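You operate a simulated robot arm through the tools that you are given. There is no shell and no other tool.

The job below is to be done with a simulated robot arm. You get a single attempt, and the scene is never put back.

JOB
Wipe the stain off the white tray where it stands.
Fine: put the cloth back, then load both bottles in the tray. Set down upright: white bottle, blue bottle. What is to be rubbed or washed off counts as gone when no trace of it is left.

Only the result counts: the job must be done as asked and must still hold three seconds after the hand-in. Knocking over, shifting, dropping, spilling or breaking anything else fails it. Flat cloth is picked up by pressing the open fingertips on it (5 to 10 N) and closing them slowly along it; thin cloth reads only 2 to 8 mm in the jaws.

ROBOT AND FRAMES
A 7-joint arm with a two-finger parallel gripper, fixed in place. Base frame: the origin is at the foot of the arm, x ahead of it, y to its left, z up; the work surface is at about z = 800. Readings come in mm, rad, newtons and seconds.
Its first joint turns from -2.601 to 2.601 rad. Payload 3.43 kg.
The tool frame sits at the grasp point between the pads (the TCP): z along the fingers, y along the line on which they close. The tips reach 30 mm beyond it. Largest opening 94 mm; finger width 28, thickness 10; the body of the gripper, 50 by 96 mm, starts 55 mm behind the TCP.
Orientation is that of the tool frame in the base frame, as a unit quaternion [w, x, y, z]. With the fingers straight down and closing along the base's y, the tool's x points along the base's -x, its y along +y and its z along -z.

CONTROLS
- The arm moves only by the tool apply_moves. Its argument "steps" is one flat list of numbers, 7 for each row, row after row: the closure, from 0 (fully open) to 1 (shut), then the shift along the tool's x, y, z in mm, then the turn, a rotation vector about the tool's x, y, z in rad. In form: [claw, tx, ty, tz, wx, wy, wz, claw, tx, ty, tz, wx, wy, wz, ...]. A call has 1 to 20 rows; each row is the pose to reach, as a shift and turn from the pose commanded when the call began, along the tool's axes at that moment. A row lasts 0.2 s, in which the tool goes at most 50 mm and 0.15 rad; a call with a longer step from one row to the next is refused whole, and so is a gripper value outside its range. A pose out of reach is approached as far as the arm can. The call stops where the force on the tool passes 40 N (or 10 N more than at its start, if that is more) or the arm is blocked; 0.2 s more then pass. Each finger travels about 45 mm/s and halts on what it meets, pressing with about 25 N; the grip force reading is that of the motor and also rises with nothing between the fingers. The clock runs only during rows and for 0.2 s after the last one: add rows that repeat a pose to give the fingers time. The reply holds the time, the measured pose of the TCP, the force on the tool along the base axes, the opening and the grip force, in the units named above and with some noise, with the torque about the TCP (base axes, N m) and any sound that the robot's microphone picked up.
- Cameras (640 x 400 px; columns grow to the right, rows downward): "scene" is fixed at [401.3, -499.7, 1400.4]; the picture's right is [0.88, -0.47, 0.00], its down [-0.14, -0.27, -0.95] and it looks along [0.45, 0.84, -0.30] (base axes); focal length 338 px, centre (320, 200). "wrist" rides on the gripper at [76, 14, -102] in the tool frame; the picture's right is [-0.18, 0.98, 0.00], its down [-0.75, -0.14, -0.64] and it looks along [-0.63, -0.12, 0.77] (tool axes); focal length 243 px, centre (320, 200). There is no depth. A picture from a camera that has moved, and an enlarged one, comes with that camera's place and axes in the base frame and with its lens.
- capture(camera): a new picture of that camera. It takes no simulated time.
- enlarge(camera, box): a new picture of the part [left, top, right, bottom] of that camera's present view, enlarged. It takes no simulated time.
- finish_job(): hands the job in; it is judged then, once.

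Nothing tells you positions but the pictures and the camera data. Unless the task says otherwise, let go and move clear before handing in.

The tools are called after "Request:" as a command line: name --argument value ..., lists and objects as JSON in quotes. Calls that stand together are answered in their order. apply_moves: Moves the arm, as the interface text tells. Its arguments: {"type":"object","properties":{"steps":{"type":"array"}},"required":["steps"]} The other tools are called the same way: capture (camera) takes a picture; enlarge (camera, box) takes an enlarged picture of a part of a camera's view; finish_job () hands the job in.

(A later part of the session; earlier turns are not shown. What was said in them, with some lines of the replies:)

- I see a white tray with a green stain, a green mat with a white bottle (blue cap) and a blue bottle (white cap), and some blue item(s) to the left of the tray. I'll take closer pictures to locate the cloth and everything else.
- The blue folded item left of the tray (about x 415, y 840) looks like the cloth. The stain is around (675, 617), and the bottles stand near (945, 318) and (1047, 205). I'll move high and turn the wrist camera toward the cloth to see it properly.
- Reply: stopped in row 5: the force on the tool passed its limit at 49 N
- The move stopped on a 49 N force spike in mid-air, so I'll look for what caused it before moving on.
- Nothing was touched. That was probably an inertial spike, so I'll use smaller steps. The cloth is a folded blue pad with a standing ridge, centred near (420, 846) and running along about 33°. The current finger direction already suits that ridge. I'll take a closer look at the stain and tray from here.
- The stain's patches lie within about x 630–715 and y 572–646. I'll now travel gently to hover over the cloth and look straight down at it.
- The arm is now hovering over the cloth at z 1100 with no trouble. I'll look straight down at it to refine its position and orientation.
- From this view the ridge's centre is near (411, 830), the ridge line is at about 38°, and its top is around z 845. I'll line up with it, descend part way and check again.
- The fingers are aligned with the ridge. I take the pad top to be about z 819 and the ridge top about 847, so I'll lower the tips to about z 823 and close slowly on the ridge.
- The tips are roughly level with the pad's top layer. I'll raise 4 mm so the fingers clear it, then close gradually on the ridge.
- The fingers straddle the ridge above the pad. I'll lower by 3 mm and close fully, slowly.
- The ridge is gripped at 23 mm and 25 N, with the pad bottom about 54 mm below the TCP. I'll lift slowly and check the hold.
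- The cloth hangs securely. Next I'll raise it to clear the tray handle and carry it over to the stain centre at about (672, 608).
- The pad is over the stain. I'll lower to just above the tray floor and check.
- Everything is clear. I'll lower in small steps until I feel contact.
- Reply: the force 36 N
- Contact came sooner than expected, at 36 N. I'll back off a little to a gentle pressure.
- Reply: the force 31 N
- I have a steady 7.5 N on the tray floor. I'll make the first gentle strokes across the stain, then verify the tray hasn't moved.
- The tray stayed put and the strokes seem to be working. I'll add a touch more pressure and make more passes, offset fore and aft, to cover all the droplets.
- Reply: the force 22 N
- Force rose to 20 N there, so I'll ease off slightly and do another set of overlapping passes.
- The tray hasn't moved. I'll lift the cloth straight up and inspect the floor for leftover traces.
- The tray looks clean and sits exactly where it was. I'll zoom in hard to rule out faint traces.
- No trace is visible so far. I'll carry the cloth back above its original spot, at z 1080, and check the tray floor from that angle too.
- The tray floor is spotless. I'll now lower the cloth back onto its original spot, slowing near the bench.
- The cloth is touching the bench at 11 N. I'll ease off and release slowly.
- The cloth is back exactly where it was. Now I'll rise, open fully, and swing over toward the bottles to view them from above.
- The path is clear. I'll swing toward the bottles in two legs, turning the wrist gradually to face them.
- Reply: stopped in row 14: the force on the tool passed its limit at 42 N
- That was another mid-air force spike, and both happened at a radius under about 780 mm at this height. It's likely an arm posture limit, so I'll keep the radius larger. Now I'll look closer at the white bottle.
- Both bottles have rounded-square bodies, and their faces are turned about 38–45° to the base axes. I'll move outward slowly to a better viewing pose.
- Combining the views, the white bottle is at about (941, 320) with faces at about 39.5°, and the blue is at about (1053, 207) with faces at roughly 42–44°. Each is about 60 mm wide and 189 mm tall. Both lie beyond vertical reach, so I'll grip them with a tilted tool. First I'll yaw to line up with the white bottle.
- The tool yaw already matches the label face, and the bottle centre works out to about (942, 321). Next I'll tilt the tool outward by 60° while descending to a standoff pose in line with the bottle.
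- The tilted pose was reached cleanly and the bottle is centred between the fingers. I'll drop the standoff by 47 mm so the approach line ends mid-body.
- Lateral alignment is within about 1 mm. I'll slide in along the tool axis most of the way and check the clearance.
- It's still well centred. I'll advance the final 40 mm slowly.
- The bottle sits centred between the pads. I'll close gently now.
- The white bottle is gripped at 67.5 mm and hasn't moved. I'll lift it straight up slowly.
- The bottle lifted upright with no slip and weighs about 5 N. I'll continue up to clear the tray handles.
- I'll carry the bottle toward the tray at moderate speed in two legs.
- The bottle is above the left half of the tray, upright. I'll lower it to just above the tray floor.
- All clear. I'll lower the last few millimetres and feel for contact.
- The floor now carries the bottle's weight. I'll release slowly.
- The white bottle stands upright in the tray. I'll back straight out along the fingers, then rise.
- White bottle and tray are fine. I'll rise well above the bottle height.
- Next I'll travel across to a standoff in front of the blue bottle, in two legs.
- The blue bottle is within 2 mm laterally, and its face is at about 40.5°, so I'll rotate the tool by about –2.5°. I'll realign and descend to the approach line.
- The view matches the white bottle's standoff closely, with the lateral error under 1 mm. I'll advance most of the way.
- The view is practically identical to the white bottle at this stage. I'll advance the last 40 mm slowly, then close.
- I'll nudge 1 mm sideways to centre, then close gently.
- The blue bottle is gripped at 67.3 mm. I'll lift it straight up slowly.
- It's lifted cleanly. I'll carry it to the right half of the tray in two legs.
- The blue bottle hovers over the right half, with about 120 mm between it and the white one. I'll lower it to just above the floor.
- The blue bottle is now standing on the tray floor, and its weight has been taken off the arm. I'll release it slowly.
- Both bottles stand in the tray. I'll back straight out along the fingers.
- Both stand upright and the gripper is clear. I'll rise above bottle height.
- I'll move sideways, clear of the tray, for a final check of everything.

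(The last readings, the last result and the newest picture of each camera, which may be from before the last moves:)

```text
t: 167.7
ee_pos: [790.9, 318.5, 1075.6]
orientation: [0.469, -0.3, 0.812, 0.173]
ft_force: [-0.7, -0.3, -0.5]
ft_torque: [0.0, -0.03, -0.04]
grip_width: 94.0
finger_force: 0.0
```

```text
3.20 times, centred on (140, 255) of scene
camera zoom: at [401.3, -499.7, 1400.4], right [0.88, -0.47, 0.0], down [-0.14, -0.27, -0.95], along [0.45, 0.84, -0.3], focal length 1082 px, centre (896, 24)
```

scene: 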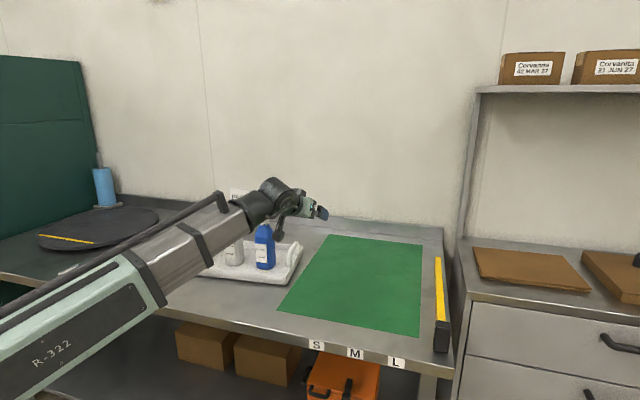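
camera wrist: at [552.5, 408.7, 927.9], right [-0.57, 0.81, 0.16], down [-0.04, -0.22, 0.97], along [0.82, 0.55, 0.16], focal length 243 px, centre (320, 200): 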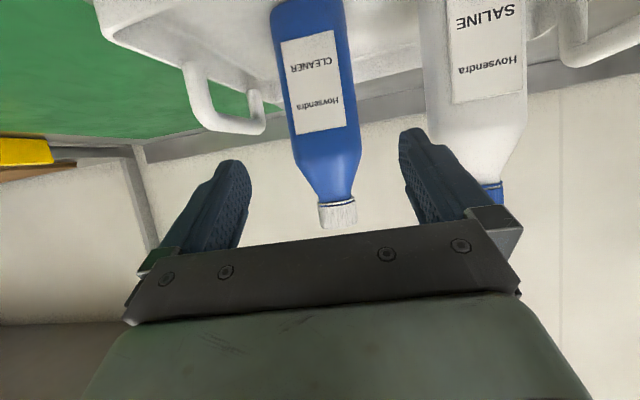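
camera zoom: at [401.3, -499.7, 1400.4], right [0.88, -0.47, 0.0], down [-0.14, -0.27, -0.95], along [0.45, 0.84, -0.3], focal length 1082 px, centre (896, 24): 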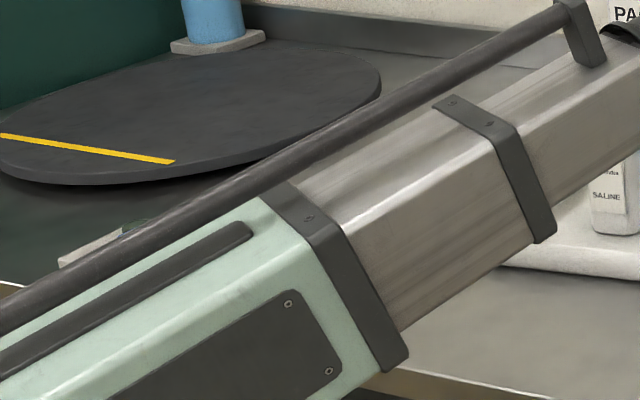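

The forearm hides part of the view, so I'll move further right to see the left side of the bench.

Request:
apply_moves --steps '[0, 0, -2, 0, 0, 0, 0, 0, 0, -7, 0, 0, 0, 0, 0, 0, -15, 0, 0, 0, 0, 0, 0, -27, 0, 0, 0, 0, 0, 0, -40, 0, 0, 0, 0, 0, 0, -54, 0, 0, 0, 0, 0, 0, -68, 0, 0, 0, 0, 0, 0, -82, 0, 0, 0, 0, 0, 0, -96, 0, 0, 0, 0, 0, 0, -110, 0, 0, 0, 0, 0, 0, -124, 0, 0, 0, 0, 0, 0, -138, 0, 0, 0, 0, 0, 0, -152, 0, 0, 0, 0, 0, 0, -166, 0, 0, 0, 0, 0, 0, -180, 0, 0, 0, 0, 0, 0, -192, 0, 0, 0, 0, 0, 0, -202, 0, 0, 0, 0, 0, 0, -208, 0, 0, 0, 0, 0, 0, -210, 0, 0, 0, 0]'

Request:
capture --camera "scene"

Request:
enlarge --camera "scene" --box '[40, 180, 320, 310]'

Request:
enlarge --camera "scene" --box '[180, 200, 310, 295]'

```text
t: 171.7
ee_pos: [928.1, 160.4, 1074.4]
orientation: [0.469, -0.3, 0.812, 0.173]
ft_force: [-0.3, 0.9, -0.5]
ft_torque: [0.01, 0.02, -0.01]
grip_width: 93.8
finger_force: 0.1
```

```text
taken
```

scene: 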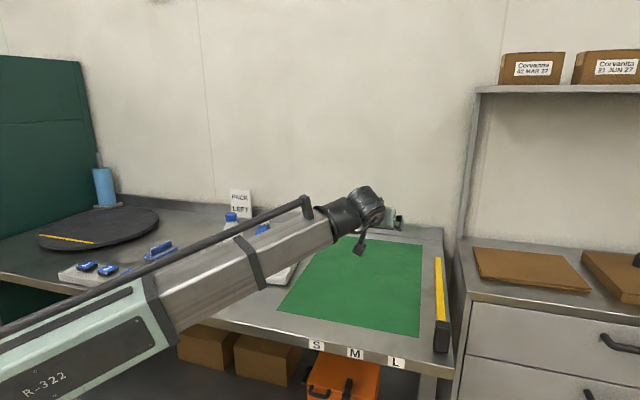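

```text
2.29 times, centred on (180, 245) of scene
camera zoom: at [401.3, -499.7, 1400.4], right [0.88, -0.47, 0.0], down [-0.14, -0.27, -0.95], along [0.45, 0.84, -0.3], focal length 773 px, centre (640, 97)
```

zoom: 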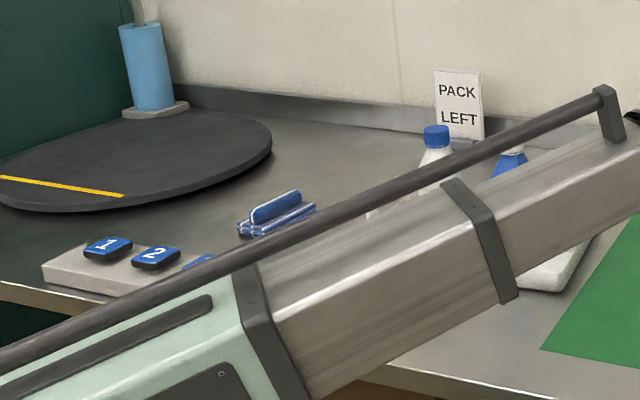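

```text
4.21 times, centred on (245, 248) of scene
camera zoom: at [401.3, -499.7, 1400.4], right [0.88, -0.47, 0.0], down [-0.14, -0.27, -0.95], along [0.45, 0.84, -0.3], focal length 1424 px, centre (636, 0)
```

zoom: 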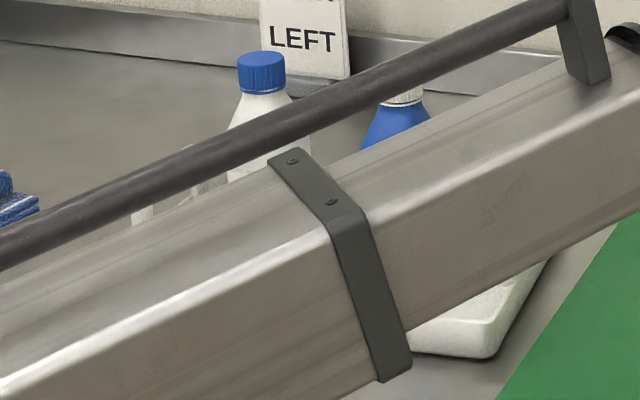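

Everything checks out: the stain is gone and the tray hasn't moved. The cloth is back in its place, both bottles stand upright in the tray, and the gripper is open and clear. I'm handing the job in.

Request:
finish_job

```text
The job is handed in.
```

The stain is off the tray, the cloth is back where it was, and both bottles stand upright in the tray. I have handed the job in but got no verdict back.

- **Stain:** zoomed views from both cameras showed no trace left on the tray floor. The tray's corners were in the same place afterwards, so it did not move.
- **Cloth:** it is back within about a millimetre of its starting spot.
- **Bottles:** I placed the white one first, in the left half of the tray, then the blue one in the right half. They are about 120 mm apart, and neither slipped or tilted while being carried.
- **Force stops:** the arm stopped twice in mid-air on force spikes (49 N and 42 N) while its gripper was empty. I saw nothing that it had hit. After the second stop I kept the arm further out and the spikes did not come back.

In the last pictures the forearm hid part of the tray. I had checked both bottles and the tray in full just before that, and the parts still in view were unchanged.
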